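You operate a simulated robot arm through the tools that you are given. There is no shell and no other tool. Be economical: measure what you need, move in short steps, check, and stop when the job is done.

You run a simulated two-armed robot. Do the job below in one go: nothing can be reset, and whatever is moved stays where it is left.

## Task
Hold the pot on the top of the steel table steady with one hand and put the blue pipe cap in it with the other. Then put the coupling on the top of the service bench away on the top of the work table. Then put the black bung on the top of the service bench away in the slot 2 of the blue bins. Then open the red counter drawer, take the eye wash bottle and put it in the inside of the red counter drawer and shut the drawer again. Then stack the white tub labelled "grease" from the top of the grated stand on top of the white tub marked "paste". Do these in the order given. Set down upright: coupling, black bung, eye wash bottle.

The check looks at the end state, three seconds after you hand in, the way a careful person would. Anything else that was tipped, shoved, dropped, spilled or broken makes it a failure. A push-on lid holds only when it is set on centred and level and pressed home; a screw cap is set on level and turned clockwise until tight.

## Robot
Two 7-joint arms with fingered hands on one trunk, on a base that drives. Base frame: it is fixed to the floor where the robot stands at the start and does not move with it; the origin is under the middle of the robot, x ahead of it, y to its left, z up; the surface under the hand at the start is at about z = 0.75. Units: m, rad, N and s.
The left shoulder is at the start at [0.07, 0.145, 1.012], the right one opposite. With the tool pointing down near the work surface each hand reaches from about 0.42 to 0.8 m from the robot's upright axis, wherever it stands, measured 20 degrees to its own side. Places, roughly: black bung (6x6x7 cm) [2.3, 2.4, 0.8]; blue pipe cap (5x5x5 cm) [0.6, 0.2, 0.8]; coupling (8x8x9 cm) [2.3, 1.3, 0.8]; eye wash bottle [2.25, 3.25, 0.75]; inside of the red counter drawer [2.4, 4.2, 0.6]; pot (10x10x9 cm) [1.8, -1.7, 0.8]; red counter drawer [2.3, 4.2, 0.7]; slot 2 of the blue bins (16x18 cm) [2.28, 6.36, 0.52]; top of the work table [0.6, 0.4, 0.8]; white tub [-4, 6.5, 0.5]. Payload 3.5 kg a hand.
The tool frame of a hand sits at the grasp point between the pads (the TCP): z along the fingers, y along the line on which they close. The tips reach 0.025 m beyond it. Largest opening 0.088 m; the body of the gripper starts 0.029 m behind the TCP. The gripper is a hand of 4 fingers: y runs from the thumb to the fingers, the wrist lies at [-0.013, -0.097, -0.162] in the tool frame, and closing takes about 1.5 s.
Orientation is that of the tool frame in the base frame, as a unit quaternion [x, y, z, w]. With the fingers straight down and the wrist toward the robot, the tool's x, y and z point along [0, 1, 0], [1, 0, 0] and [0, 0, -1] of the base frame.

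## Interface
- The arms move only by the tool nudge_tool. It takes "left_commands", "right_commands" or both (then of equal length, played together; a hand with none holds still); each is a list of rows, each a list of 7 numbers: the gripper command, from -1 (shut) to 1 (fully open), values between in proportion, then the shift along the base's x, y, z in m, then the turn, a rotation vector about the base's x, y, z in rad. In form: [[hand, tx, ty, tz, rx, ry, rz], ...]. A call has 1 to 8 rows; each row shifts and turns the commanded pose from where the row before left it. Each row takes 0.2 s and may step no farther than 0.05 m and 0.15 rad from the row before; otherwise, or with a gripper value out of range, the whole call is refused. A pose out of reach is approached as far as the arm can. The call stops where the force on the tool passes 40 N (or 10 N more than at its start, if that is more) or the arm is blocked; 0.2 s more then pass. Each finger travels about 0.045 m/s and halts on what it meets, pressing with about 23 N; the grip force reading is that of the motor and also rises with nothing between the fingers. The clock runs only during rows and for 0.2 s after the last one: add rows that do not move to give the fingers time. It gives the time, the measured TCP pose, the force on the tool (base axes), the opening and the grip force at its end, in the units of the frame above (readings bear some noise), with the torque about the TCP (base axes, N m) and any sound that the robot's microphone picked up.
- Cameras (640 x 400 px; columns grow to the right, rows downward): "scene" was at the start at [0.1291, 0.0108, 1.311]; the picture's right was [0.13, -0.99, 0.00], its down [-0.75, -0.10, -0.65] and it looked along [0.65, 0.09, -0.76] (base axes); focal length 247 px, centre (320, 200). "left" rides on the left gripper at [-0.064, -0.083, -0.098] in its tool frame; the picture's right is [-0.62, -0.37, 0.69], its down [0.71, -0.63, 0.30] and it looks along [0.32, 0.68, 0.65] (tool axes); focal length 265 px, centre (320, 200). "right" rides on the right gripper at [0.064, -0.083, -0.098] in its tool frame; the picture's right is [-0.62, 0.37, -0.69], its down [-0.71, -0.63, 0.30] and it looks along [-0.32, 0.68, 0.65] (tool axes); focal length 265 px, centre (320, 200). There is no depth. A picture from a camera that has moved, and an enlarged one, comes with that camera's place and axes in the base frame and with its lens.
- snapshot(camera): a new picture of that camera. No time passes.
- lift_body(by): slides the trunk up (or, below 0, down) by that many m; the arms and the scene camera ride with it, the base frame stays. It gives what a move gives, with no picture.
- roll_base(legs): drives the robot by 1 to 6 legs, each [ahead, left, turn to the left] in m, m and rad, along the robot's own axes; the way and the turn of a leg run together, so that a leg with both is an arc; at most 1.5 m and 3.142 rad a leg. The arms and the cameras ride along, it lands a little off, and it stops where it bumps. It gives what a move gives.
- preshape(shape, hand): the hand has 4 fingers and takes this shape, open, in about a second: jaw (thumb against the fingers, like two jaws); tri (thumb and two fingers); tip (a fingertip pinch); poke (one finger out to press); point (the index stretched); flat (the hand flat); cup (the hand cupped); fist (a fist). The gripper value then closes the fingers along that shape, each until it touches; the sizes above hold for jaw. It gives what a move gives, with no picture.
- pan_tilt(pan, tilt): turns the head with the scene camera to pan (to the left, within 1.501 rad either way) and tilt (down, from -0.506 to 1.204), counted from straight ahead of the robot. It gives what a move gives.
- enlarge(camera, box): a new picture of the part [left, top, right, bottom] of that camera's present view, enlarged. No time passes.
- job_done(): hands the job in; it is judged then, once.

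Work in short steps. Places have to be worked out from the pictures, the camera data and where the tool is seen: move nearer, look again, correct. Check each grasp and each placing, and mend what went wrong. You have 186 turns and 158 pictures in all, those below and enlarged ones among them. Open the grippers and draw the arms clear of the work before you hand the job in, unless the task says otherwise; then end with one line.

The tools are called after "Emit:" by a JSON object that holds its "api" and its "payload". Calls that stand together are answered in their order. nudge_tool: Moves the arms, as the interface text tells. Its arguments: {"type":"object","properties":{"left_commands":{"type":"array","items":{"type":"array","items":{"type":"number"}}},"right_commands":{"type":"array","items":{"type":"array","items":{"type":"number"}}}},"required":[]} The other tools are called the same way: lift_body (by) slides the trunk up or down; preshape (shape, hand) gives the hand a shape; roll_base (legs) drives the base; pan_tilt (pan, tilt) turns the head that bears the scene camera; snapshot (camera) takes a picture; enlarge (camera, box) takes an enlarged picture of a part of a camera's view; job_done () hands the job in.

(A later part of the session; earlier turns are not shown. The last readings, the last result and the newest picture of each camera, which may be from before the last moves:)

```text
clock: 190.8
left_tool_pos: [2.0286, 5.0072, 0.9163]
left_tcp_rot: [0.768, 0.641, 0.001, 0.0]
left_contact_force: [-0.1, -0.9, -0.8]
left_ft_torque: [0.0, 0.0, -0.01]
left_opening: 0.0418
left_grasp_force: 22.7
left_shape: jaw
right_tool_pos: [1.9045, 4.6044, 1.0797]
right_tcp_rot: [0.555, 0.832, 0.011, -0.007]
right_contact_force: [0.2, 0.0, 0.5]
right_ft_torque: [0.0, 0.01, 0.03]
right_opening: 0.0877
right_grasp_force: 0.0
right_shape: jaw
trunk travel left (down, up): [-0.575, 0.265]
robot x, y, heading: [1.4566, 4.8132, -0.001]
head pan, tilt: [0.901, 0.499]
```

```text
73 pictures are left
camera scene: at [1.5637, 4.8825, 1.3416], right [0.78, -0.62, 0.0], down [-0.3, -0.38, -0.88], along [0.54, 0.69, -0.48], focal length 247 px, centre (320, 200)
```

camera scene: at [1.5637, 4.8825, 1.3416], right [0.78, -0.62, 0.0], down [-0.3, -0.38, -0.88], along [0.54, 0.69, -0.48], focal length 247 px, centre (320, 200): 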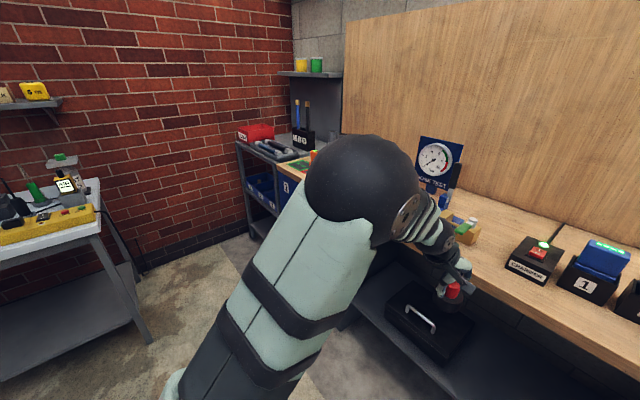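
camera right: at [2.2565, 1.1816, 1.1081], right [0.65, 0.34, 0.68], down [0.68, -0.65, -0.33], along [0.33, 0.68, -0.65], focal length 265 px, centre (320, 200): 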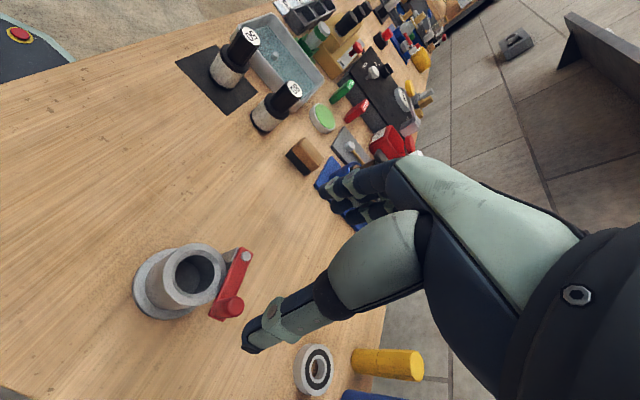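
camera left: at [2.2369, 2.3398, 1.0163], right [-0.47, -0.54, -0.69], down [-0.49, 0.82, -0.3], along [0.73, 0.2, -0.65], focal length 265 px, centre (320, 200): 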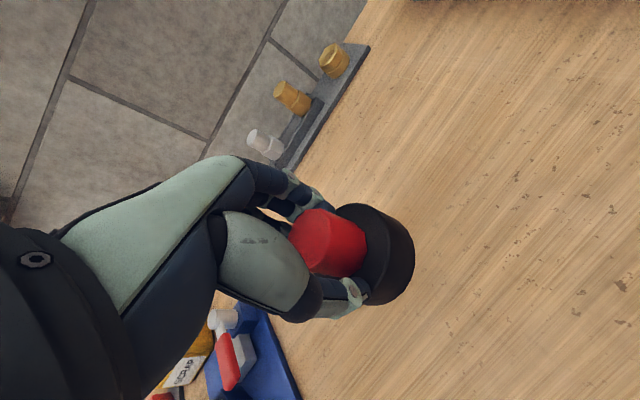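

The raise was refused, but the drive went clear of things. I raise and retract now, then move a bit north for a look at the blue bins under the corner shelf.

Emit:
{"api": "nudge_tool", "payload": {"left_commands": [[-1, 0, 0, 0.045, 0, 0, 0], [-1, -0.02, 0, 0.04, 0, 0, 0], [-1, -0.025, 0.01, 0.04, 0, 0, 0], [-1, -0.025, 0.01, 0.04, 0, 0, 0], [-1, -0.04, 0.015, 0, 0, 0, 0], [-1, -0.02, 0.015, 0, 0, 0, 0]]}}

Emit:
{"api": "roll_base", "payload": {"legs": [[-0.05, 0.9, 0]]}}

Emit:
{"api": "pan_tilt", "payload": {"pan": 0.35, "tilt": 0.6}}

Emit:
{"api": "snapshot", "payload": {"camera": "scene"}}

```text
clock: 192.2
left_tool_pos: [1.8973, 5.0594, 1.0829]
left_tcp_rot: [0.767, 0.641, 0.001, 0.001]
left_contact_force: [-0.2, -0.5, -0.7]
left_ft_torque: [0.01, 0.01, 0.01]
left_opening: 0.0412
left_grasp_force: 23.2
left_shape: jaw
right_tool_pos: [1.9037, 4.605, 1.0818]
right_tcp_rot: [0.554, 0.833, 0.011, -0.007]
right_contact_force: [0.0, -0.2, -1.1]
right_ft_torque: [0.06, -0.01, 0.02]
right_opening: 0.0875
right_grasp_force: 0.1
right_shape: jaw
trunk travel left (down, up): [-0.575, 0.265]
robot x, y, heading: [1.4539, 4.8079, 0.002]
head pan, tilt: [0.901, 0.499]
```

```text
clock: 197.0
left_tool_pos: [1.8388, 5.9709, 1.0835]
left_tcp_rot: [0.764, 0.646, 0.0, 0.0]
left_contact_force: [-0.2, -0.2, -0.8]
left_ft_torque: [-0.01, -0.01, 0.02]
left_opening: 0.0415
left_grasp_force: 23.0
left_shape: jaw
right_tool_pos: [1.8485, 5.5158, 1.0791]
right_tcp_rot: [0.548, 0.836, 0.01, -0.007]
right_contact_force: [0.3, 0.8, 1.0]
right_ft_torque: [0.0, -0.04, 0.01]
right_opening: 0.0877
right_grasp_force: 0.1
right_shape: jaw
trunk travel left (down, up): [-0.575, 0.265]
robot x, y, heading: [1.3969, 5.7174, 0.012]
head pan, tilt: [0.901, 0.499]
```

```text
clock: 198.0
left_tool_pos: [1.8375, 5.9711, 1.0822]
left_tcp_rot: [0.763, 0.646, 0.0, 0.0]
left_contact_force: [-0.1, 0.4, -1.2]
left_ft_torque: [-0.02, 0.03, 0.02]
left_opening: 0.0414
left_grasp_force: 22.5
left_shape: jaw
right_tool_pos: [1.8492, 5.5156, 1.0804]
right_tcp_rot: [0.549, 0.836, 0.011, -0.007]
right_contact_force: [-0.2, 0.5, -0.1]
right_ft_torque: [-0.01, 0.0, 0.0]
right_opening: 0.0876
right_grasp_force: 0.1
right_shape: jaw
trunk travel left (down, up): [-0.575, 0.265]
robot x, y, heading: [1.3977, 5.7148, 0.017]
head pan, tilt: [0.351, 0.6]
```

```text
72 pictures are left
camera scene: at [1.5322, 5.7495, 1.3325], right [0.36, -0.93, 0.0], down [-0.53, -0.2, -0.82], along [0.77, 0.3, -0.57], focal length 247 px, centre (320, 200)
```

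scene: 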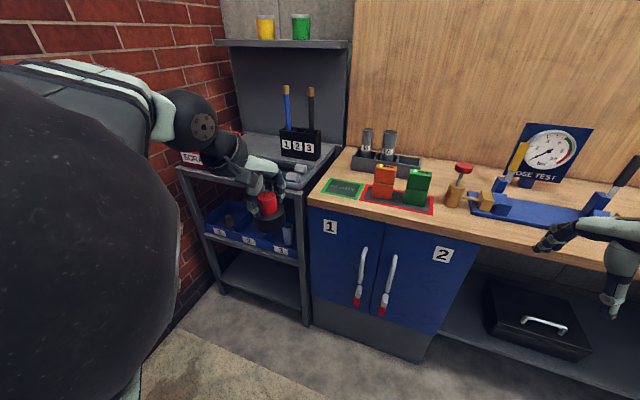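

The blue bins 1-2-3 are on a middle shelf under the top. I zoom in on them.

Emit:
{"api": "enlarge", "payload": {"camera": "scene", "box": [170, 140, 330, 260]}}

```text
3.33 times, centred on (250, 200) of scene
camera zoom: at [1.5322, 5.7495, 1.3325], right [0.36, -0.93, 0.0], down [-0.53, -0.2, -0.82], along [0.77, 0.3, -0.57], focal length 825 px, centre (553, 200)
```

zoom: 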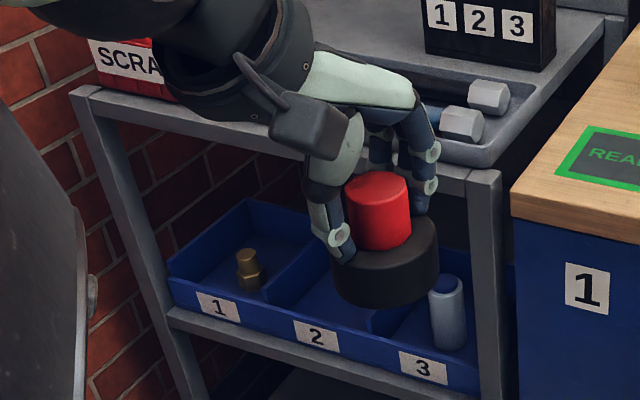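

I check what is on my left before moving further north.

Emit:
{"api": "pan_tilt", "payload": {"pan": 1.3, "tilt": 0.75}}

Emit:
{"api": "snapshot", "payload": {"camera": "scene"}}

```text
clock: 199.2
left_tool_pos: [1.8382, 5.9701, 1.0817]
left_tcp_rot: [0.763, 0.646, 0.0, 0.0]
left_contact_force: [-0.7, -0.2, -0.9]
left_ft_torque: [0.02, -0.01, 0.01]
left_opening: 0.0413
left_grasp_force: 23.0
left_shape: jaw
right_tool_pos: [1.8484, 5.5161, 1.0805]
right_tcp_rot: [0.549, 0.836, 0.01, -0.006]
right_contact_force: [0.1, 0.7, 0.0]
right_ft_torque: [0.01, -0.01, 0.01]
right_opening: 0.0878
right_grasp_force: 0.0
right_shape: jaw
trunk travel left (down, up): [-0.575, 0.265]
robot x, y, heading: [1.3983, 5.7206, 0.014]
head pan, tilt: [1.3, 0.75]
```

```text
70 pictures are left
camera scene: at [1.4707, 5.798, 1.3197], right [0.97, -0.25, 0.0], down [-0.17, -0.66, -0.73], along [0.18, 0.71, -0.68], focal length 247 px, centre (320, 200)
```

scene: 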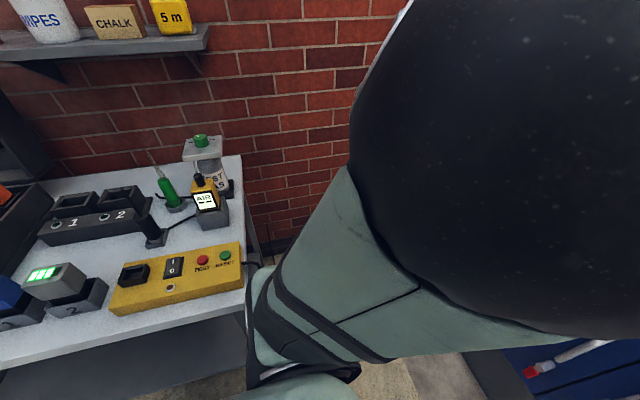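

A table occupies x<1.37, y>6.05. I go forward first, then left, keeping clear of it, and look at the bins.

Emit:
{"api": "roll_base", "payload": {"legs": [[0.3, 0, -0.014], [0, 0.33, 0]]}}

Emit:
{"api": "pan_tilt", "payload": {"pan": 0.3, "tilt": 0.7}}

Emit:
{"api": "snapshot", "payload": {"camera": "scene"}}

Emit:
{"api": "snapshot", "payload": {"camera": "left"}}

```text
clock: 203.0
left_tool_pos: [2.1435, 6.2919, 1.0821]
left_tcp_rot: [0.769, 0.64, 0.0, 0.001]
left_contact_force: [0.0, 0.2, -0.2]
left_ft_torque: [-0.02, 0.04, -0.05]
left_opening: 0.0415
left_grasp_force: 22.9
left_shape: jaw
right_tool_pos: [2.147, 5.8386, 1.0806]
right_tcp_rot: [0.556, 0.831, 0.011, -0.007]
right_contact_force: [0.2, 0.0, 0.3]
right_ft_torque: [0.03, 0.01, -0.01]
right_opening: 0.0877
right_grasp_force: 0.1
right_shape: jaw
trunk travel left (down, up): [-0.575, 0.265]
robot x, y, heading: [1.6978, 6.0453, 0.001]
head pan, tilt: [1.3, 0.75]
```

```text
clock: 204.3
left_tool_pos: [2.1443, 6.2928, 1.0823]
left_tcp_rot: [0.769, 0.639, 0.0, -0.001]
left_contact_force: [-0.6, -0.1, -1.5]
left_ft_torque: [0.0, 0.0, 0.04]
left_opening: 0.0414
left_grasp_force: 23.2
left_shape: jaw
right_tool_pos: [2.147, 5.8377, 1.079]
right_tcp_rot: [0.556, 0.831, 0.011, -0.007]
right_contact_force: [0.5, 0.0, 0.7]
right_ft_torque: [0.01, 0.01, -0.02]
right_opening: 0.0876
right_grasp_force: 0.1
right_shape: jaw
trunk travel left (down, up): [-0.575, 0.265]
robot x, y, heading: [1.6995, 6.0441, -0.001]
head pan, tilt: [0.3, 0.7]
```

```text
69 pictures are left
camera scene: at [1.8327, 6.0718, 1.3239], right [0.29, -0.96, 0.0], down [-0.62, -0.19, -0.76], along [0.73, 0.23, -0.64], focal length 247 px, centre (320, 200)
```

scene: 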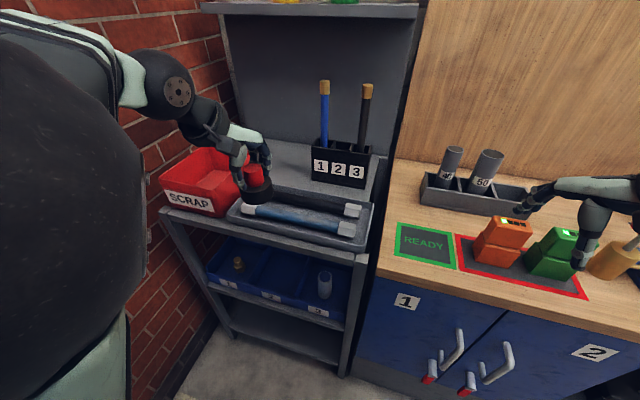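

```text
68 pictures are left
camera left: at [2.0506, 6.2448, 1.1817], right [-0.48, -0.54, -0.69], down [-0.49, 0.82, -0.3], along [0.73, 0.19, -0.65], focal length 265 px, centre (320, 200)
```

left: 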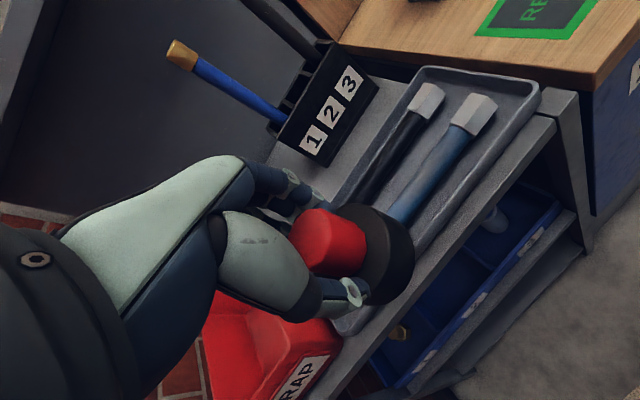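

Shelf front plane is at x≈2.167, top ≈0.887, posts at y 6.085–6.617, so slot 2 is at y≈6.352; bin lip ≈0.60. I pull the hand back in front of the shelf, square its yaw, then lower to look at the bins.

Emit:
{"api": "nudge_tool", "payload": {"left_commands": [[-1, -0.024, 0.015, 0, 0, 0, 0.09], [-1, -0.024, 0.015, 0, 0, 0, 0.09], [-1, -0.024, 0.015, 0, 0, 0, 0], [-1, -0.022, 0.015, 0, 0, 0, 0], [-1, 0, 0, -0.045, 0, 0, 0], [-1, 0, 0, -0.045, 0, 0, 0]]}}

Emit:
{"api": "snapshot", "payload": {"camera": "scene"}}

```text
clock: 205.7
left_tool_pos: [2.0642, 6.3728, 0.9938]
left_tcp_rot: [0.709, 0.706, 0.0, -0.001]
left_contact_force: [-0.8, 0.3, -2.0]
left_ft_torque: [0.0, 0.0, 0.01]
left_opening: 0.0413
left_grasp_force: 23.4
left_shape: jaw
left hand out of reach, approached as far as the arm can: row 1, 2
right_tool_pos: [2.1471, 5.8384, 1.0805]
right_tcp_rot: [0.557, 0.831, 0.011, -0.007]
right_contact_force: [0.0, 0.1, 0.3]
right_ft_torque: [0.01, 0.01, -0.01]
right_opening: 0.0876
right_grasp_force: 0.0
right_shape: jaw
trunk travel left (down, up): [-0.575, 0.265]
robot x, y, heading: [1.7008, 6.0439, 0.001]
head pan, tilt: [0.3, 0.7]
```

```text
67 pictures are left
camera scene: at [1.8327, 6.0727, 1.3239], right [0.29, -0.96, 0.0], down [-0.62, -0.19, -0.76], along [0.73, 0.22, -0.64], focal length 247 px, centre (320, 200)
```

scene: 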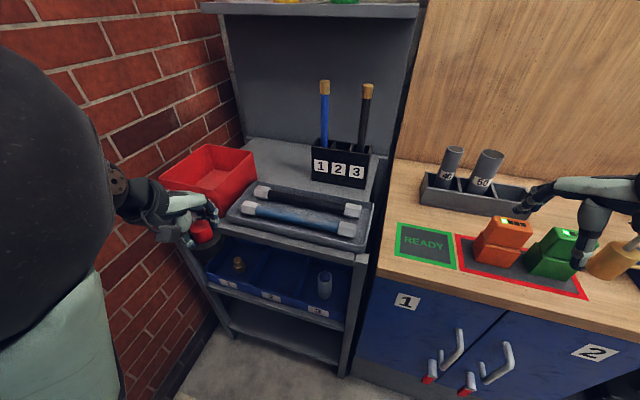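

Hand is in front of the shelf. I lower to z≈0.71 in front of the bins.

Emit:
{"api": "nudge_tool", "payload": {"left_commands": [[-1, -0.005, -0.01, -0.045, 0, 0, 0], [-1, -0.005, -0.01, -0.045, 0, 0, 0], [-1, 0, 0, -0.045, 0, 0, 0], [-1, 0, 0, -0.045, 0, 0, 0], [-1, 0, 0, -0.045, 0, 0, 0], [-1, 0, 0, -0.045, 0, 0, 0], [-1, 0, 0, -0.015, 0, 0, 0]]}}

Emit:
{"api": "snapshot", "payload": {"camera": "left"}}

Emit:
{"api": "enlarge", "payload": {"camera": "scene", "box": [160, 180, 400, 330]}}

```text
clock: 207.3
left_tool_pos: [2.0735, 6.3624, 0.7131]
left_tcp_rot: [0.708, 0.706, 0.0, -0.001]
left_contact_force: [0.3, 0.4, -1.4]
left_ft_torque: [-0.02, 0.03, -0.01]
left_opening: 0.0332
left_grasp_force: 22.7
left_shape: jaw
left hand out of reach, approached as far as the arm can: row 2, 3
right_tool_pos: [2.1484, 5.838, 1.0795]
right_tcp_rot: [0.556, 0.831, 0.011, -0.007]
right_contact_force: [-0.6, -0.5, -0.4]
right_ft_torque: [-0.01, 0.01, 0.01]
right_opening: 0.0877
right_grasp_force: 0.1
right_shape: jaw
trunk travel left (down, up): [-0.575, 0.265]
robot x, y, heading: [1.6957, 6.047, 0.003]
head pan, tilt: [0.3, 0.7]
```

```text
66 pictures are left
camera left: at [1.9902, 6.2988, 0.8118], right [-0.37, -0.62, -0.69], down [-0.63, 0.72, -0.3], along [0.69, 0.32, -0.65], focal length 265 px, centre (320, 200)
```

left: 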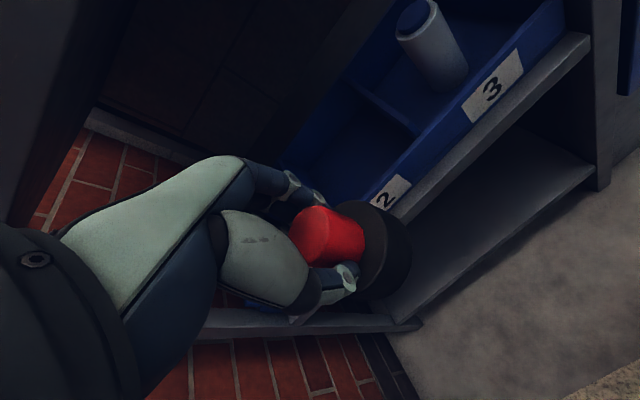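

```text
2.67 times, centred on (280, 255) of scene
camera zoom: at [1.8325, 6.0715, 1.324], right [0.29, -0.96, 0.0], down [-0.62, -0.19, -0.76], along [0.73, 0.22, -0.64], focal length 660 px, centre (427, 53)
```

zoom: 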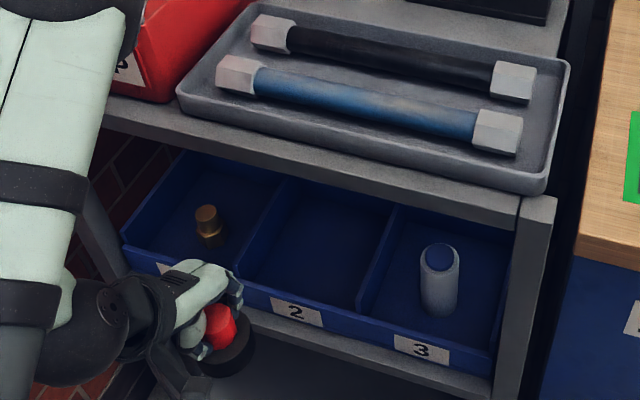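

Slot 2 centre y≈6.343; bin front x≈2.195, lip ≈0.57; rail underside ≈0.86. I go in low while pitching the fingers forward 25° so the wrist stays under the rail.

Emit:
{"api": "nudge_tool", "payload": {"left_commands": [[-1, 0, -0.01, -0.025, 0, 0, 0], [-1, 0.03, -0.01, -0.02, 0, -0.145, 0], [-1, 0.035, 0, 0, 0, -0.145, 0], [-1, 0.035, 0, 0, 0, -0.145, 0], [-1, 0, 0, 0, 0, 0, 0]]}}

Emit:
{"api": "snapshot", "payload": {"camera": "left"}}

Emit:
{"api": "enlarge", "payload": {"camera": "scene", "box": [160, 180, 400, 330]}}

```text
clock: 208.5
left_tool_pos: [2.1726, 6.3438, 0.6672]
left_tcp_rot: [0.692, 0.689, 0.153, 0.153]
left_contact_force: [-0.7, -0.6, -0.9]
left_ft_torque: [0.0, 0.0, 0.0]
left_opening: 0.0336
left_grasp_force: 23.2
left_shape: jaw
right_tool_pos: [2.1462, 5.8376, 1.0799]
right_tcp_rot: [0.556, 0.831, 0.012, -0.006]
right_contact_force: [0.1, 0.9, 0.4]
right_ft_torque: [0.01, 0.0, -0.03]
right_opening: 0.0879
right_grasp_force: 0.1
right_shape: jaw
trunk travel left (down, up): [-0.575, 0.265]
robot x, y, heading: [1.701, 6.0475, -0.001]
head pan, tilt: [0.3, 0.7]
```

```text
64 pictures are left
camera left: at [2.0563, 6.2797, 0.7224], right [-0.04, -0.62, -0.78], down [-0.44, 0.72, -0.54], along [0.9, 0.32, -0.3], focal length 265 px, centre (320, 200)
```

left: 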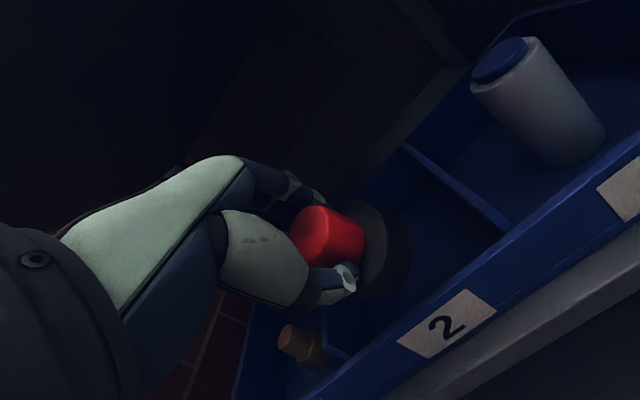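

```text
2.67 times, centred on (280, 255) of scene
camera zoom: at [1.8322, 6.0714, 1.324], right [0.29, -0.96, 0.0], down [-0.62, -0.19, -0.77], along [0.73, 0.22, -0.64], focal length 660 px, centre (427, 53)
```

zoom: 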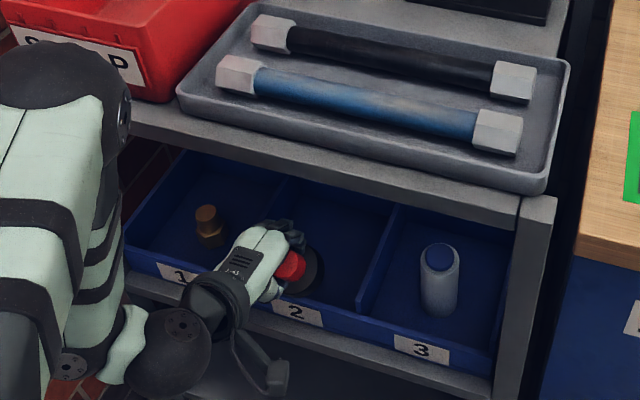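

It fits well and slot 2 is right under/ahead of the bung. I go forward 7 cm, then lower while levelling.

Emit:
{"api": "nudge_tool", "payload": {"left_commands": [[-1, 0.035, -0.005, 0, 0, 0, 0], [-1, 0.035, -0.003, 0, 0, 0, 0], [-1, 0.005, 0, -0.02, 0, 0.1, 0], [-1, 0.005, 0, -0.02, 0, 0.12, 0], [-1, 0.005, 0, -0.015, 0, 0.12, 0], [-1, 0, 0, -0.01, 0, 0.095, 0], [-1, 0, 0, 0, 0, 0, 0]]}}

Emit:
{"api": "snapshot", "payload": {"camera": "left"}}

Emit:
{"api": "enlarge", "payload": {"camera": "scene", "box": [160, 180, 400, 330]}}

```text
clock: 210.1
left_tool_pos: [2.2449, 6.3394, 0.602]
left_tcp_rot: [0.706, 0.708, -0.003, -0.002]
left_contact_force: [0.3, -0.5, -0.7]
left_ft_torque: [-0.01, -0.01, -0.03]
left_opening: 0.0337
left_grasp_force: 23.1
left_shape: jaw
right_tool_pos: [2.1367, 5.8422, 1.0846]
right_tcp_rot: [0.555, 0.832, 0.013, -0.002]
right_contact_force: [-0.1, 0.0, 0.1]
right_ft_torque: [0.01, 0.05, 0.0]
right_opening: 0.0878
right_grasp_force: 0.0
right_shape: jaw
trunk travel left (down, up): [-0.575, 0.265]
robot x, y, heading: [1.7012, 6.0471, 0.005]
head pan, tilt: [0.3, 0.7]
```

```text
62 pictures are left
camera left: at [2.1635, 6.2749, 0.7023], right [-0.37, -0.62, -0.69], down [-0.63, 0.71, -0.3], along [0.68, 0.32, -0.66], focal length 265 px, centre (320, 200)
```

left: 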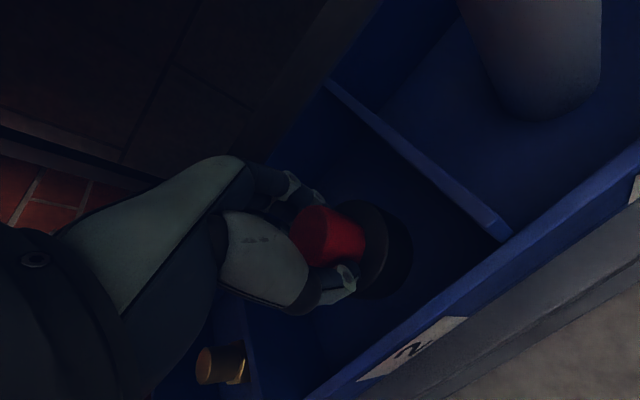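

```text
2.67 times, centred on (280, 255) of scene
camera zoom: at [1.8198, 6.0756, 1.3247], right [0.3, -0.96, 0.01], down [-0.61, -0.19, -0.77], along [0.74, 0.22, -0.64], focal length 660 px, centre (427, 53)
```

zoom: 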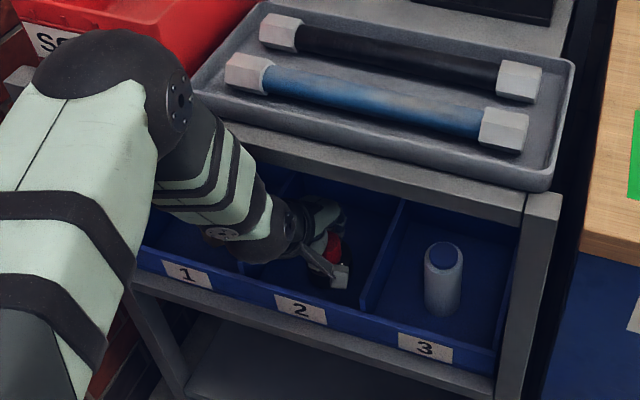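

The body has tilted slightly (forearm probably pressing on the rail). I ease off: pitch the hand forward again a bit and back 1 cm.

Emit:
{"api": "nudge_tool", "payload": {"left_commands": [[-1, -0.01, 0, 0, 0, -0.12, 0], [-1, 0, 0, -0.005, 0, -0.08, 0], [-1, 0, 0, 0, 0, 0, 0]]}}

Emit:
{"api": "enlarge", "payload": {"camera": "scene", "box": [80, 150, 320, 300]}}

```text
clock: 210.9
left_tool_pos: [2.2504, 6.3325, 0.5971]
left_tcp_rot: [0.705, 0.702, 0.073, 0.071]
left_contact_force: [0.2, -0.1, -1.2]
left_ft_torque: [-0.01, 0.02, 0.01]
left_opening: 0.0334
left_grasp_force: 23.0
left_shape: jaw
right_tool_pos: [2.1487, 5.8374, 1.0803]
right_tcp_rot: [0.557, 0.831, 0.012, -0.007]
right_contact_force: [-0.5, 0.0, -0.6]
right_ft_torque: [0.01, -0.02, -0.02]
right_opening: 0.0878
right_grasp_force: 0.1
right_shape: jaw
trunk travel left (down, up): [-0.575, 0.265]
robot x, y, heading: [1.6985, 6.0484, -0.003]
head pan, tilt: [0.3, 0.7]
```

```text
2.67 times, centred on (200, 225) of scene
camera zoom: at [1.8342, 6.0711, 1.3238], right [0.29, -0.96, 0.0], down [-0.62, -0.19, -0.76], along [0.73, 0.22, -0.65], focal length 660 px, centre (640, 133)
```

zoom: 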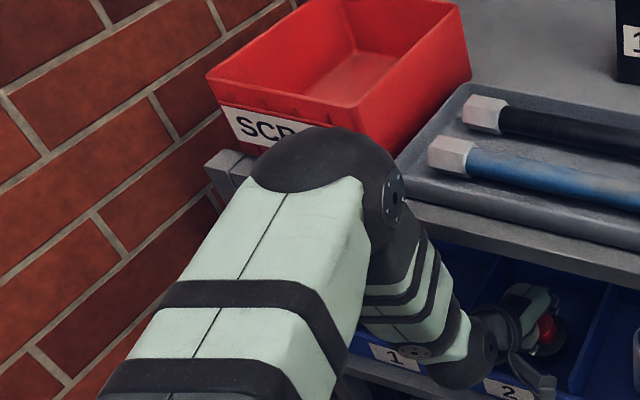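

Contact is gone. With ~11° pitch I lower in small steps until the bung touches the bin floor.

Emit:
{"api": "nudge_tool", "payload": {"left_commands": [[-1, 0, 0.004, -0.008, 0, 0, 0], [-1, 0, 0, -0.006, 0, 0.04, 0], [-1, 0, 0, -0.005, 0, 0, 0], [-1, 0, 0, 0, 0, 0, 0]]}}

```text
clock: 211.9
left_tool_pos: [2.2489, 6.3366, 0.579]
left_tcp_rot: [0.706, 0.704, 0.056, 0.056]
left_contact_force: [-0.3, 0.5, -1.6]
left_ft_torque: [-0.02, -0.01, -0.03]
left_opening: 0.033
left_grasp_force: 22.9
left_shape: jaw
right_tool_pos: [2.1468, 5.8369, 1.08]
right_tcp_rot: [0.556, 0.831, 0.012, -0.007]
right_contact_force: [0.4, -0.9, 0.6]
right_ft_torque: [0.02, -0.02, 0.02]
right_opening: 0.0875
right_grasp_force: 0.0
right_shape: jaw
trunk travel left (down, up): [-0.575, 0.265]
robot x, y, heading: [1.7018, 6.0457, -0.003]
head pan, tilt: [0.3, 0.7]
```

No contact and no body tilt. I continue down, levelling a bit more.

Emit:
{"api": "nudge_tool", "payload": {"left_commands": [[-1, 0, 0, -0.006, 0, 0.03, 0], [-1, 0, 0, -0.006, 0, 0.03, 0], [-1, 0, 0, -0.005, 0, 0.03, 0], [-1, 0, 0, -0.003, 0, 0, 0]]}}

Emit:
{"api": "snapshot", "payload": {"camera": "left"}}

```text
clock: 212.9
left_tool_pos: [2.2508, 6.3373, 0.5662]
left_tcp_rot: [0.707, 0.706, 0.03, 0.029]
left_contact_force: [-1.2, 1.4, 35.0]
left_ft_torque: [-0.04, 0.12, -0.04]
left_opening: 0.0368
left_grasp_force: 22.9
left_shape: jaw
right_tool_pos: [2.1423, 5.8348, 1.0827]
right_tcp_rot: [0.556, 0.831, 0.015, -0.006]
right_contact_force: [0.4, 0.2, -0.1]
right_ft_torque: [-0.02, 0.0, -0.05]
right_opening: 0.0879
right_grasp_force: 0.0
right_shape: jaw
trunk travel left (down, up): [-0.575, 0.265]
robot x, y, heading: [1.6989, 6.0457, 0.001]
head pan, tilt: [0.3, 0.7]
```

```text
59 pictures are left
camera left: at [2.1591, 6.2733, 0.6575], right [-0.31, -0.62, -0.72], down [-0.6, 0.72, -0.35], along [0.74, 0.32, -0.59], focal length 265 px, centre (320, 200)
```

left: 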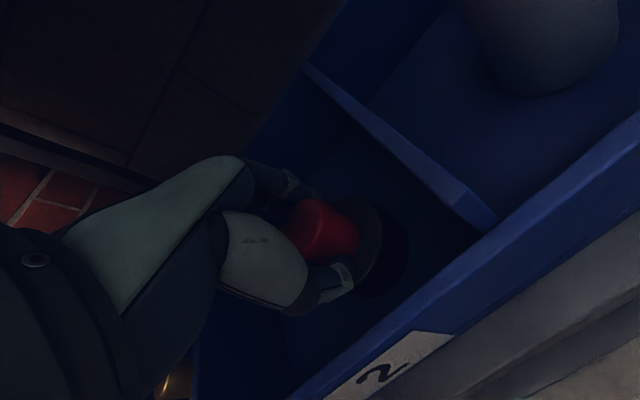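

Floor contact (35 N). I relieve 4 mm, then open.

Emit:
{"api": "nudge_tool", "payload": {"left_commands": [[-1, 0, 0, 0.005, 0, 0, 0], [-0.2, 0, 0, 0, 0, 0, 0], [0.1, 0, 0, 0, 0, 0, 0], [0.3, 0, 0, 0, 0, 0, 0], [0.3, 0, 0, 0, 0, 0, 0]]}}

Emit:
{"api": "snapshot", "payload": {"camera": "left"}}

```text
clock: 214.1
left_tool_pos: [2.2487, 6.3374, 0.5659]
left_tcp_rot: [0.708, 0.706, 0.027, 0.026]
left_contact_force: [6.2, 0.0, 18.5]
left_ft_torque: [-0.08, 0.04, -0.02]
left_opening: 0.0462
left_grasp_force: 0.0
left_shape: jaw
right_tool_pos: [2.1451, 5.8359, 1.0811]
right_tcp_rot: [0.557, 0.831, 0.013, -0.006]
right_contact_force: [0.3, 0.9, 0.3]
right_ft_torque: [-0.03, 0.01, -0.01]
right_opening: 0.0878
right_grasp_force: 0.2
right_shape: jaw
trunk travel left (down, up): [-0.575, 0.265]
robot x, y, heading: [1.7005, 6.0467, -0.001]
head pan, tilt: [0.3, 0.7]
```

```text
58 pictures are left
camera left: at [2.1588, 6.2738, 0.6589], right [-0.32, -0.62, -0.72], down [-0.6, 0.72, -0.35], along [0.73, 0.32, -0.6], focal length 265 px, centre (320, 200)
```

left: 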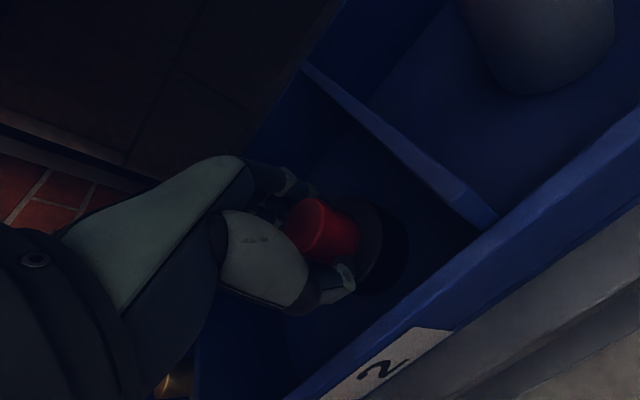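

Fingers are opening; still pressing. I raise a little while opening further.

Emit:
{"api": "nudge_tool", "payload": {"left_commands": [[0.5, 0, 0, 0.004, 0, 0, 0], [0.7, 0, 0, 0.004, 0, 0, 0], [0.7, 0, 0, 0.006, 0, 0, 0], [0.7, 0, 0, 0.006, 0, 0, 0]]}}

Emit:
{"api": "snapshot", "payload": {"camera": "left"}}

```text
clock: 215.1
left_tool_pos: [2.2492, 6.339, 0.5835]
left_tcp_rot: [0.708, 0.705, 0.024, 0.024]
left_contact_force: [0.4, 1.0, -0.3]
left_ft_torque: [0.05, -0.04, 0.0]
left_opening: 0.0745
left_grasp_force: 0.1
left_shape: jaw
right_tool_pos: [2.1483, 5.8368, 1.08]
right_tcp_rot: [0.557, 0.831, 0.011, -0.007]
right_contact_force: [-0.5, -0.4, -1.0]
right_ft_torque: [0.01, 0.01, -0.01]
right_opening: 0.0874
right_grasp_force: 0.1
right_shape: jaw
trunk travel left (down, up): [-0.575, 0.265]
robot x, y, heading: [1.7011, 6.0445, -0.001]
head pan, tilt: [0.3, 0.7]
```

```text
57 pictures are left
camera left: at [2.1588, 6.2748, 0.6766], right [-0.32, -0.62, -0.72], down [-0.61, 0.72, -0.35], along [0.73, 0.32, -0.61], focal length 265 px, centre (320, 200)
```

left: 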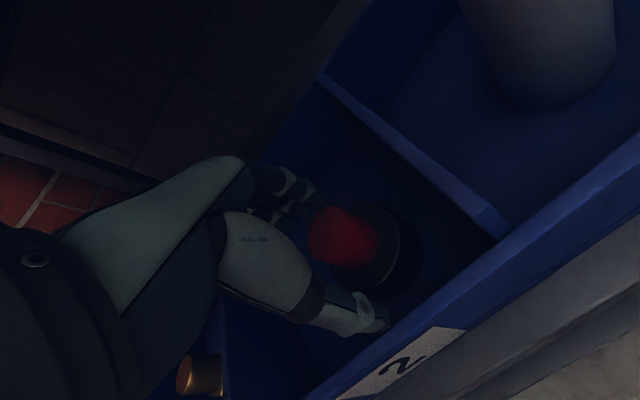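

Bung stands free in slot 2. I raise while pitching forward, then draw the hand straight out.

Emit:
{"api": "nudge_tool", "payload": {"left_commands": [[0.7, 0, 0, 0.02, 0, -0.08, 0], [0.7, 0, 0, 0.02, 0, -0.1, 0], [0.7, 0, 0, 0.03, 0, -0.12, 0], [0.7, -0.03, 0, 0.015, 0, 0, 0], [0.7, -0.04, 0, 0, 0, 0, 0], [0.7, -0.04, 0, 0, 0, 0.12, 0], [0.7, -0.04, 0, 0, 0, 0.12, 0], [0.7, -0.03, 0, 0, 0, 0.1, 0]]}}

Emit:
{"api": "snapshot", "payload": {"camera": "left"}}

Emit:
{"api": "enlarge", "payload": {"camera": "scene", "box": [130, 140, 370, 330]}}

```text
clock: 216.9
left_tool_pos: [2.0682, 6.3388, 0.6695]
left_tcp_rot: [0.709, 0.705, 0.009, 0.01]
left_contact_force: [-0.8, -0.8, 0.4]
left_ft_torque: [0.0, 0.0, -0.02]
left_opening: 0.0744
left_grasp_force: 0.2
left_shape: jaw
right_tool_pos: [2.1466, 5.8375, 1.0805]
right_tcp_rot: [0.556, 0.831, 0.012, -0.006]
right_contact_force: [-0.8, 0.4, -0.2]
right_ft_torque: [0.0, 0.02, -0.01]
right_opening: 0.0877
right_grasp_force: 0.0
right_shape: jaw
trunk travel left (down, up): [-0.575, 0.265]
robot x, y, heading: [1.702, 6.0471, -0.0]
head pan, tilt: [0.3, 0.7]
```

```text
56 pictures are left
camera left: at [1.9826, 6.2747, 0.7665], right [-0.35, -0.62, -0.7], down [-0.62, 0.72, -0.32], along [0.7, 0.32, -0.63], focal length 265 px, centre (320, 200)
```

left: 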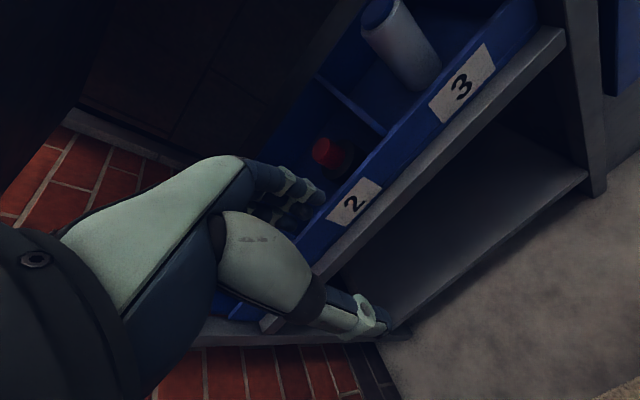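

```text
2.11 times, centred on (250, 235) of scene
camera zoom: at [1.8322, 6.0714, 1.3239], right [0.29, -0.96, 0.0], down [-0.62, -0.19, -0.77], along [0.73, 0.22, -0.64], focal length 521 px, centre (467, 126)
```

zoom: 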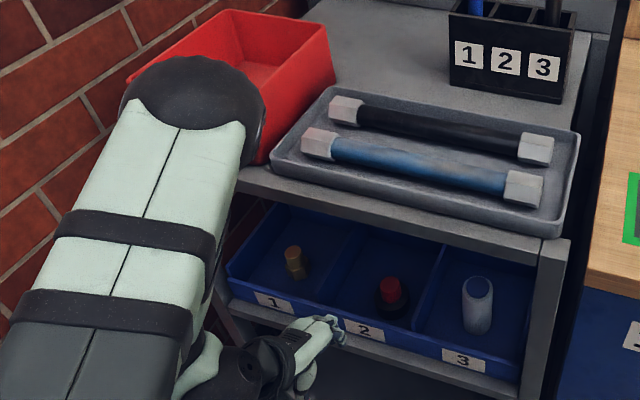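

Bung is upright in slot 2. I raise the left hand along the same way in front of the shelf.

Emit:
{"api": "nudge_tool", "payload": {"left_commands": [[1, 0, 0.005, 0.045, 0, 0.02, 0], [1, 0, 0.005, 0.045, 0, 0, 0], [1, 0, 0, 0.045, 0, 0, 0], [1, 0, 0, 0.045, 0, 0, 0], [1, 0, 0, 0.045, 0, 0, 0], [1, 0, 0, 0.045, 0, 0, 0], [1, 0, 0, 0.045, 0, 0, 0], [1, 0, -0.01, 0.045, 0, 0, -0.1]]}}

Emit:
{"api": "nudge_tool", "payload": {"left_commands": [[1, 0.03, -0.025, 0.02, 0, 0, 0], [1, 0.03, -0.025, 0.02, 0, 0, 0]]}}

Emit:
{"api": "snapshot", "payload": {"camera": "scene"}}

```text
clock: 218.7
left_tool_pos: [2.0786, 6.3419, 1.0291]
left_tcp_rot: [0.743, 0.669, 0.002, 0.004]
left_contact_force: [-0.2, -0.1, 0.0]
left_ft_torque: [-0.03, 0.02, 0.03]
left_opening: 0.0879
left_grasp_force: 0.0
left_shape: jaw
left hand out of reach, approached as far as the arm can: row 3, 4
right_tool_pos: [2.1463, 5.838, 1.0812]
right_tcp_rot: [0.557, 0.831, 0.011, -0.006]
right_contact_force: [-0.6, 0.3, 0.0]
right_ft_torque: [-0.01, 0.0, -0.02]
right_opening: 0.0875
right_grasp_force: 0.1
right_shape: jaw
trunk travel left (down, up): [-0.575, 0.265]
robot x, y, heading: [1.6961, 6.0446, -0.0]
head pan, tilt: [0.3, 0.7]
```

```text
clock: 219.3
left_tool_pos: [2.1444, 6.2999, 1.0667]
left_tcp_rot: [0.741, 0.671, 0.0, 0.007]
left_contact_force: [0.4, 1.1, 0.6]
left_ft_torque: [0.02, -0.02, 0.0]
left_opening: 0.0878
left_grasp_force: 0.1
left_shape: jaw
left hand out of reach, approached as far as the arm can: row 1
right_tool_pos: [2.1468, 5.8376, 1.0793]
right_tcp_rot: [0.556, 0.831, 0.011, -0.007]
right_contact_force: [0.2, 0.2, 0.5]
right_ft_torque: [-0.01, 0.0, -0.02]
right_opening: 0.0878
right_grasp_force: 0.0
right_shape: jaw
trunk travel left (down, up): [-0.575, 0.265]
robot x, y, heading: [1.6977, 6.0472, 0.004]
head pan, tilt: [0.3, 0.7]
```

```text
54 pictures are left
camera scene: at [1.833, 6.0707, 1.3239], right [0.29, -0.96, 0.0], down [-0.62, -0.19, -0.76], along [0.73, 0.23, -0.64], focal length 247 px, centre (320, 200)
```

scene: 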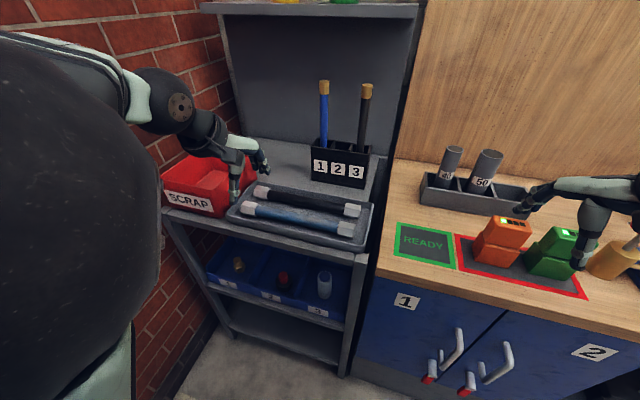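

All intact. Now to the red counter drawer: back out the same way and drive south.

Emit:
{"api": "roll_base", "payload": {"legs": [[0, -0.34, 0], [-0.3, 0, 0], [0, -1.35, 0]]}}

Emit:
{"api": "pan_tilt", "payload": {"pan": -0.35, "tilt": 0.6}}

Emit:
{"api": "snapshot", "payload": {"camera": "scene"}}

```text
clock: 229.6
left_tool_pos: [1.8335, 4.5962, 1.0677]
left_tcp_rot: [0.747, 0.665, -0.001, 0.007]
left_contact_force: [0.0, -0.4, 0.3]
left_ft_torque: [-0.01, 0.02, -0.03]
left_opening: 0.0877
left_grasp_force: 0.0
left_shape: jaw
right_tool_pos: [1.8304, 4.1349, 1.0797]
right_tcp_rot: [0.561, 0.827, 0.011, -0.005]
right_contact_force: [0.1, 0.6, 0.9]
right_ft_torque: [-0.04, -0.01, 0.0]
right_opening: 0.0877
right_grasp_force: 0.0
right_shape: jaw
trunk travel left (down, up): [-0.575, 0.265]
robot x, y, heading: [1.3868, 4.3505, -0.016]
head pan, tilt: [0.3, 0.7]
```

```text
clock: 230.6
left_tool_pos: [1.8331, 4.5961, 1.0668]
left_tcp_rot: [0.747, 0.665, -0.003, 0.009]
left_contact_force: [0.2, 0.3, 0.0]
left_ft_torque: [0.01, -0.01, -0.01]
left_opening: 0.0876
left_grasp_force: 0.1
left_shape: jaw
right_tool_pos: [1.8308, 4.134, 1.0804]
right_tcp_rot: [0.562, 0.827, 0.012, -0.006]
right_contact_force: [-0.5, -0.6, 0.4]
right_ft_torque: [0.03, 0.0, 0.01]
right_opening: 0.0879
right_grasp_force: 0.1
right_shape: jaw
trunk travel left (down, up): [-0.575, 0.265]
robot x, y, heading: [1.389, 4.3487, -0.013]
head pan, tilt: [-0.351, 0.6]
```

```text
53 pictures are left
camera scene: at [1.5205, 4.3164, 1.3325], right [-0.36, -0.93, 0.0], down [-0.53, 0.2, -0.82], along [0.77, -0.3, -0.57], focal length 247 px, centre (320, 200)
```

scene: 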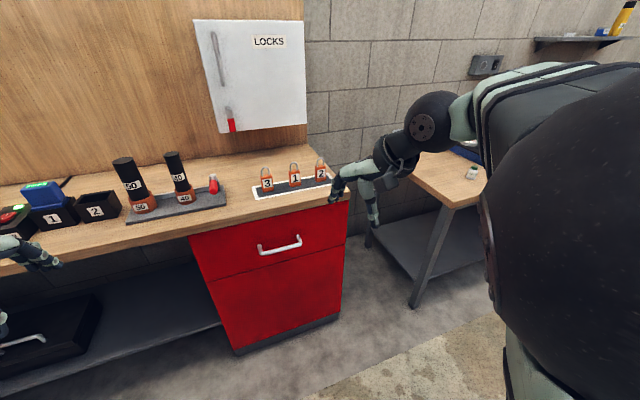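

The drawer handle is at about [2.12, 4.22, 0.74]; the small bottle with a green top on the bench's north end is likely the eye wash. I move so the handle is at the left hand's side and look closer.

Emit:
{"api": "roll_base", "payload": {"legs": [[0, -0.33, 0.014]]}}

Emit:
{"api": "pan_tilt", "payload": {"pan": 0.25, "tilt": 0.7}}

Emit:
{"api": "snapshot", "payload": {"camera": "scene"}}

Emit:
{"api": "snapshot", "payload": {"camera": "left"}}

```text
clock: 232.8
left_tool_pos: [1.8283, 4.2731, 1.0672]
left_tcp_rot: [0.741, 0.671, -0.001, 0.009]
left_contact_force: [-0.7, 0.3, -1.0]
left_ft_torque: [-0.01, 0.01, 0.01]
left_opening: 0.0879
left_grasp_force: 0.0
left_shape: jaw
right_tool_pos: [1.8321, 3.8091, 1.0817]
right_tcp_rot: [0.555, 0.832, 0.01, -0.006]
right_contact_force: [0.0, 0.1, -0.2]
right_ft_torque: [-0.01, -0.01, 0.03]
right_opening: 0.0875
right_grasp_force: 0.1
right_shape: jaw
trunk travel left (down, up): [-0.575, 0.265]
robot x, y, heading: [1.3858, 4.0157, 0.002]
head pan, tilt: [-0.351, 0.6]
```

```text
clock: 233.8
left_tool_pos: [1.8268, 4.2737, 1.0674]
left_tcp_rot: [0.741, 0.671, -0.002, 0.009]
left_contact_force: [-0.7, -0.5, 0.3]
left_ft_torque: [-0.01, 0.0, -0.03]
left_opening: 0.0876
left_grasp_force: 0.0
left_shape: jaw
right_tool_pos: [1.8317, 3.8096, 1.0806]
right_tcp_rot: [0.555, 0.832, 0.011, -0.006]
right_contact_force: [0.9, 0.0, 0.2]
right_ft_torque: [-0.02, 0.02, -0.01]
right_opening: 0.0875
right_grasp_force: 0.1
right_shape: jaw
trunk travel left (down, up): [-0.575, 0.265]
robot x, y, heading: [1.3867, 4.0129, -0.001]
head pan, tilt: [0.25, 0.7]
```

```text
52 pictures are left
camera scene: at [1.5175, 4.0382, 1.3239], right [0.25, -0.97, 0.0], down [-0.62, -0.16, -0.76], along [0.74, 0.19, -0.64], focal length 247 px, centre (320, 200)
```

scene: 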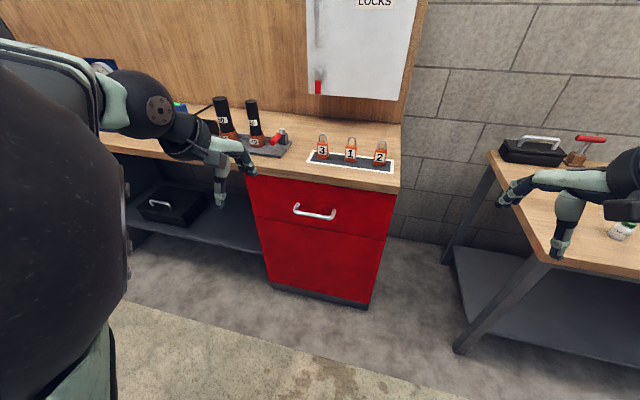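

```text
51 pictures are left
camera left: at [1.7371, 4.2184, 1.1666], right [-0.42, -0.59, -0.69], down [-0.55, 0.77, -0.32], along [0.72, 0.24, -0.65], focal length 265 px, centre (320, 200)
```

left: 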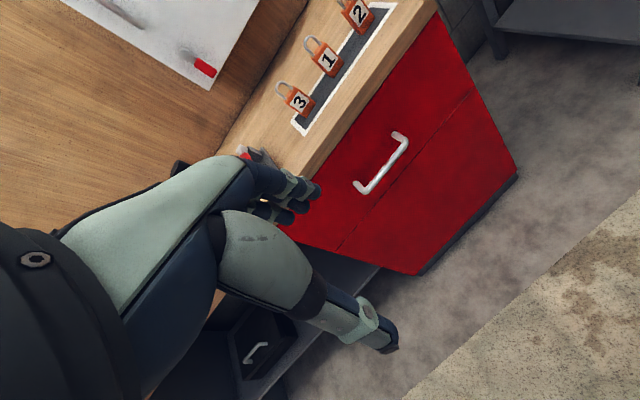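

Handle bar at ≈[2.135, 4.217, 0.72]. I bring the left hand down in front of it while pitching it to near-horizontal (closing vertically).

Emit:
{"api": "nudge_tool", "payload": {"left_commands": [[1, 0.0216, -0.007, -0.041, 0, -0.125, 0.05], [1, 0.0216, -0.007, -0.041, 0, -0.125, 0.05], [1, 0.0216, -0.007, -0.041, 0, -0.145, 0], [1, 0.0216, -0.007, -0.041, 0, -0.145, 0], [1, 0.0216, -0.007, -0.041, 0, -0.145, 0], [1, 0.0216, -0.007, -0.041, 0, -0.145, 0], [1, 0.0216, -0.007, -0.041, 0, -0.145, 0], [1, 0.0216, -0.007, -0.041, 0, -0.145, 0]]}}

Emit:
{"api": "snapshot", "payload": {"camera": "left"}}

Emit:
{"api": "enlarge", "payload": {"camera": "scene", "box": [200, 130, 440, 280]}}

```text
clock: 235.6
left_tool_pos: [2.0019, 4.2161, 0.7384]
left_tcp_rot: [0.598, 0.597, 0.379, 0.378]
left_contact_force: [0.1, -0.6, -0.4]
left_ft_torque: [-0.01, 0.01, -0.01]
left_opening: 0.0876
left_grasp_force: 0.1
left_shape: jaw
right_tool_pos: [1.8332, 3.8107, 1.0799]
right_tcp_rot: [0.555, 0.832, 0.011, -0.007]
right_contact_force: [0.2, 0.0, 0.5]
right_ft_torque: [0.0, -0.02, -0.02]
right_opening: 0.0878
right_grasp_force: 0.0
right_shape: jaw
trunk travel left (down, up): [-0.575, 0.265]
robot x, y, heading: [1.3801, 4.0155, -0.002]
head pan, tilt: [0.25, 0.7]
```

```text
50 pictures are left
camera left: at [1.8773, 4.1524, 0.7054], right [0.47, -0.62, -0.63], down [0.01, 0.71, -0.7], along [0.88, 0.32, 0.34], focal length 265 px, centre (320, 200)
```

left: 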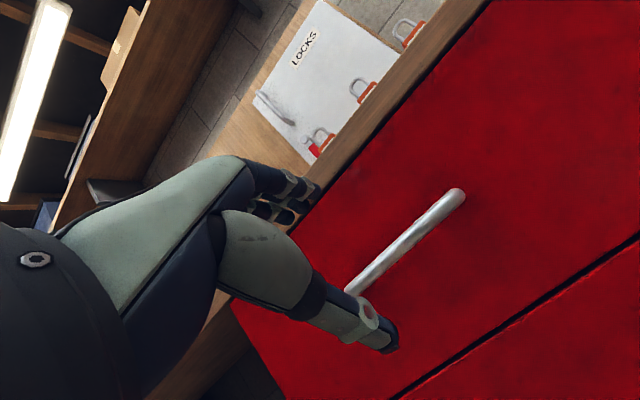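

```text
2.67 times, centred on (320, 205) of scene
camera zoom: at [1.5192, 4.039, 1.3238], right [0.25, -0.97, 0.0], down [-0.63, -0.16, -0.76], along [0.74, 0.19, -0.65], focal length 660 px, centre (320, 187)
```

zoom: 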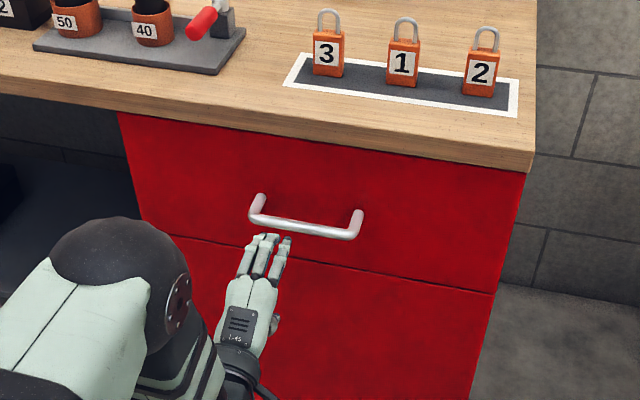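

Bar is at z≈0.711, y 4.15–4.29. I advance so it lies between thumb and fingers, then close.

Emit:
{"api": "nudge_tool", "payload": {"left_commands": [[1, 0.04, 0.001, -0.007, 0, 0, 0], [1, 0.04, 0.001, -0.008, 0, 0, 0], [1, 0.038, 0, -0.007, 0, 0, 0], [0.3, 0, 0, 0, 0, 0, 0]]}}

Emit:
{"api": "snapshot", "payload": {"camera": "left"}}

Emit:
{"api": "enlarge", "payload": {"camera": "scene", "box": [200, 130, 440, 280]}}

```text
clock: 236.6
left_tool_pos: [2.1183, 4.217, 0.716]
left_tcp_rot: [0.598, 0.597, 0.379, 0.378]
left_contact_force: [0.0, -0.2, -0.1]
left_ft_torque: [0.0, -0.02, 0.02]
left_opening: 0.0577
left_grasp_force: 0.0
left_shape: jaw
right_tool_pos: [1.8314, 3.8093, 1.08]
right_tcp_rot: [0.555, 0.832, 0.011, -0.006]
right_contact_force: [0.6, 0.0, 0.8]
right_ft_torque: [0.01, 0.01, 0.02]
right_opening: 0.0877
right_grasp_force: 0.1
right_shape: jaw
trunk travel left (down, up): [-0.575, 0.265]
robot x, y, heading: [1.384, 4.0139, -0.003]
head pan, tilt: [0.25, 0.7]
```

```text
48 pictures are left
camera left: at [1.9933, 4.1538, 0.6845], right [0.47, -0.62, -0.63], down [0.01, 0.71, -0.7], along [0.88, 0.32, 0.34], focal length 265 px, centre (320, 200)
```

left: 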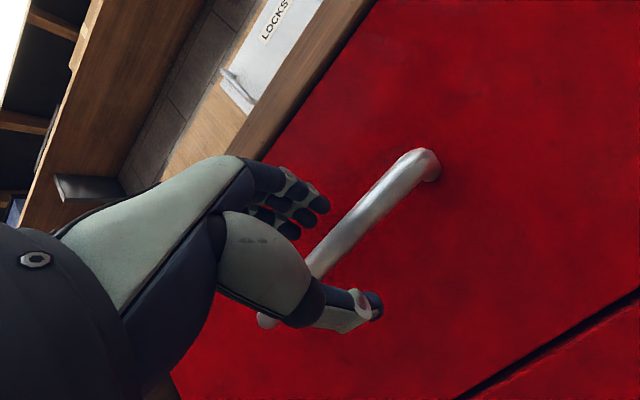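

```text
2.67 times, centred on (320, 205) of scene
camera zoom: at [1.5173, 4.0381, 1.324], right [0.25, -0.97, 0.0], down [-0.62, -0.16, -0.77], along [0.74, 0.19, -0.64], focal length 660 px, centre (320, 187)
```

zoom: 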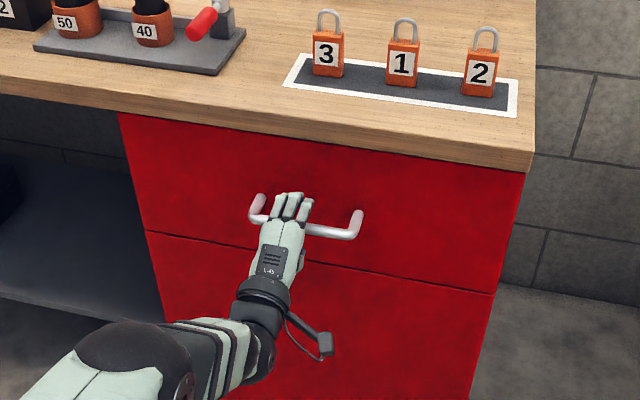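

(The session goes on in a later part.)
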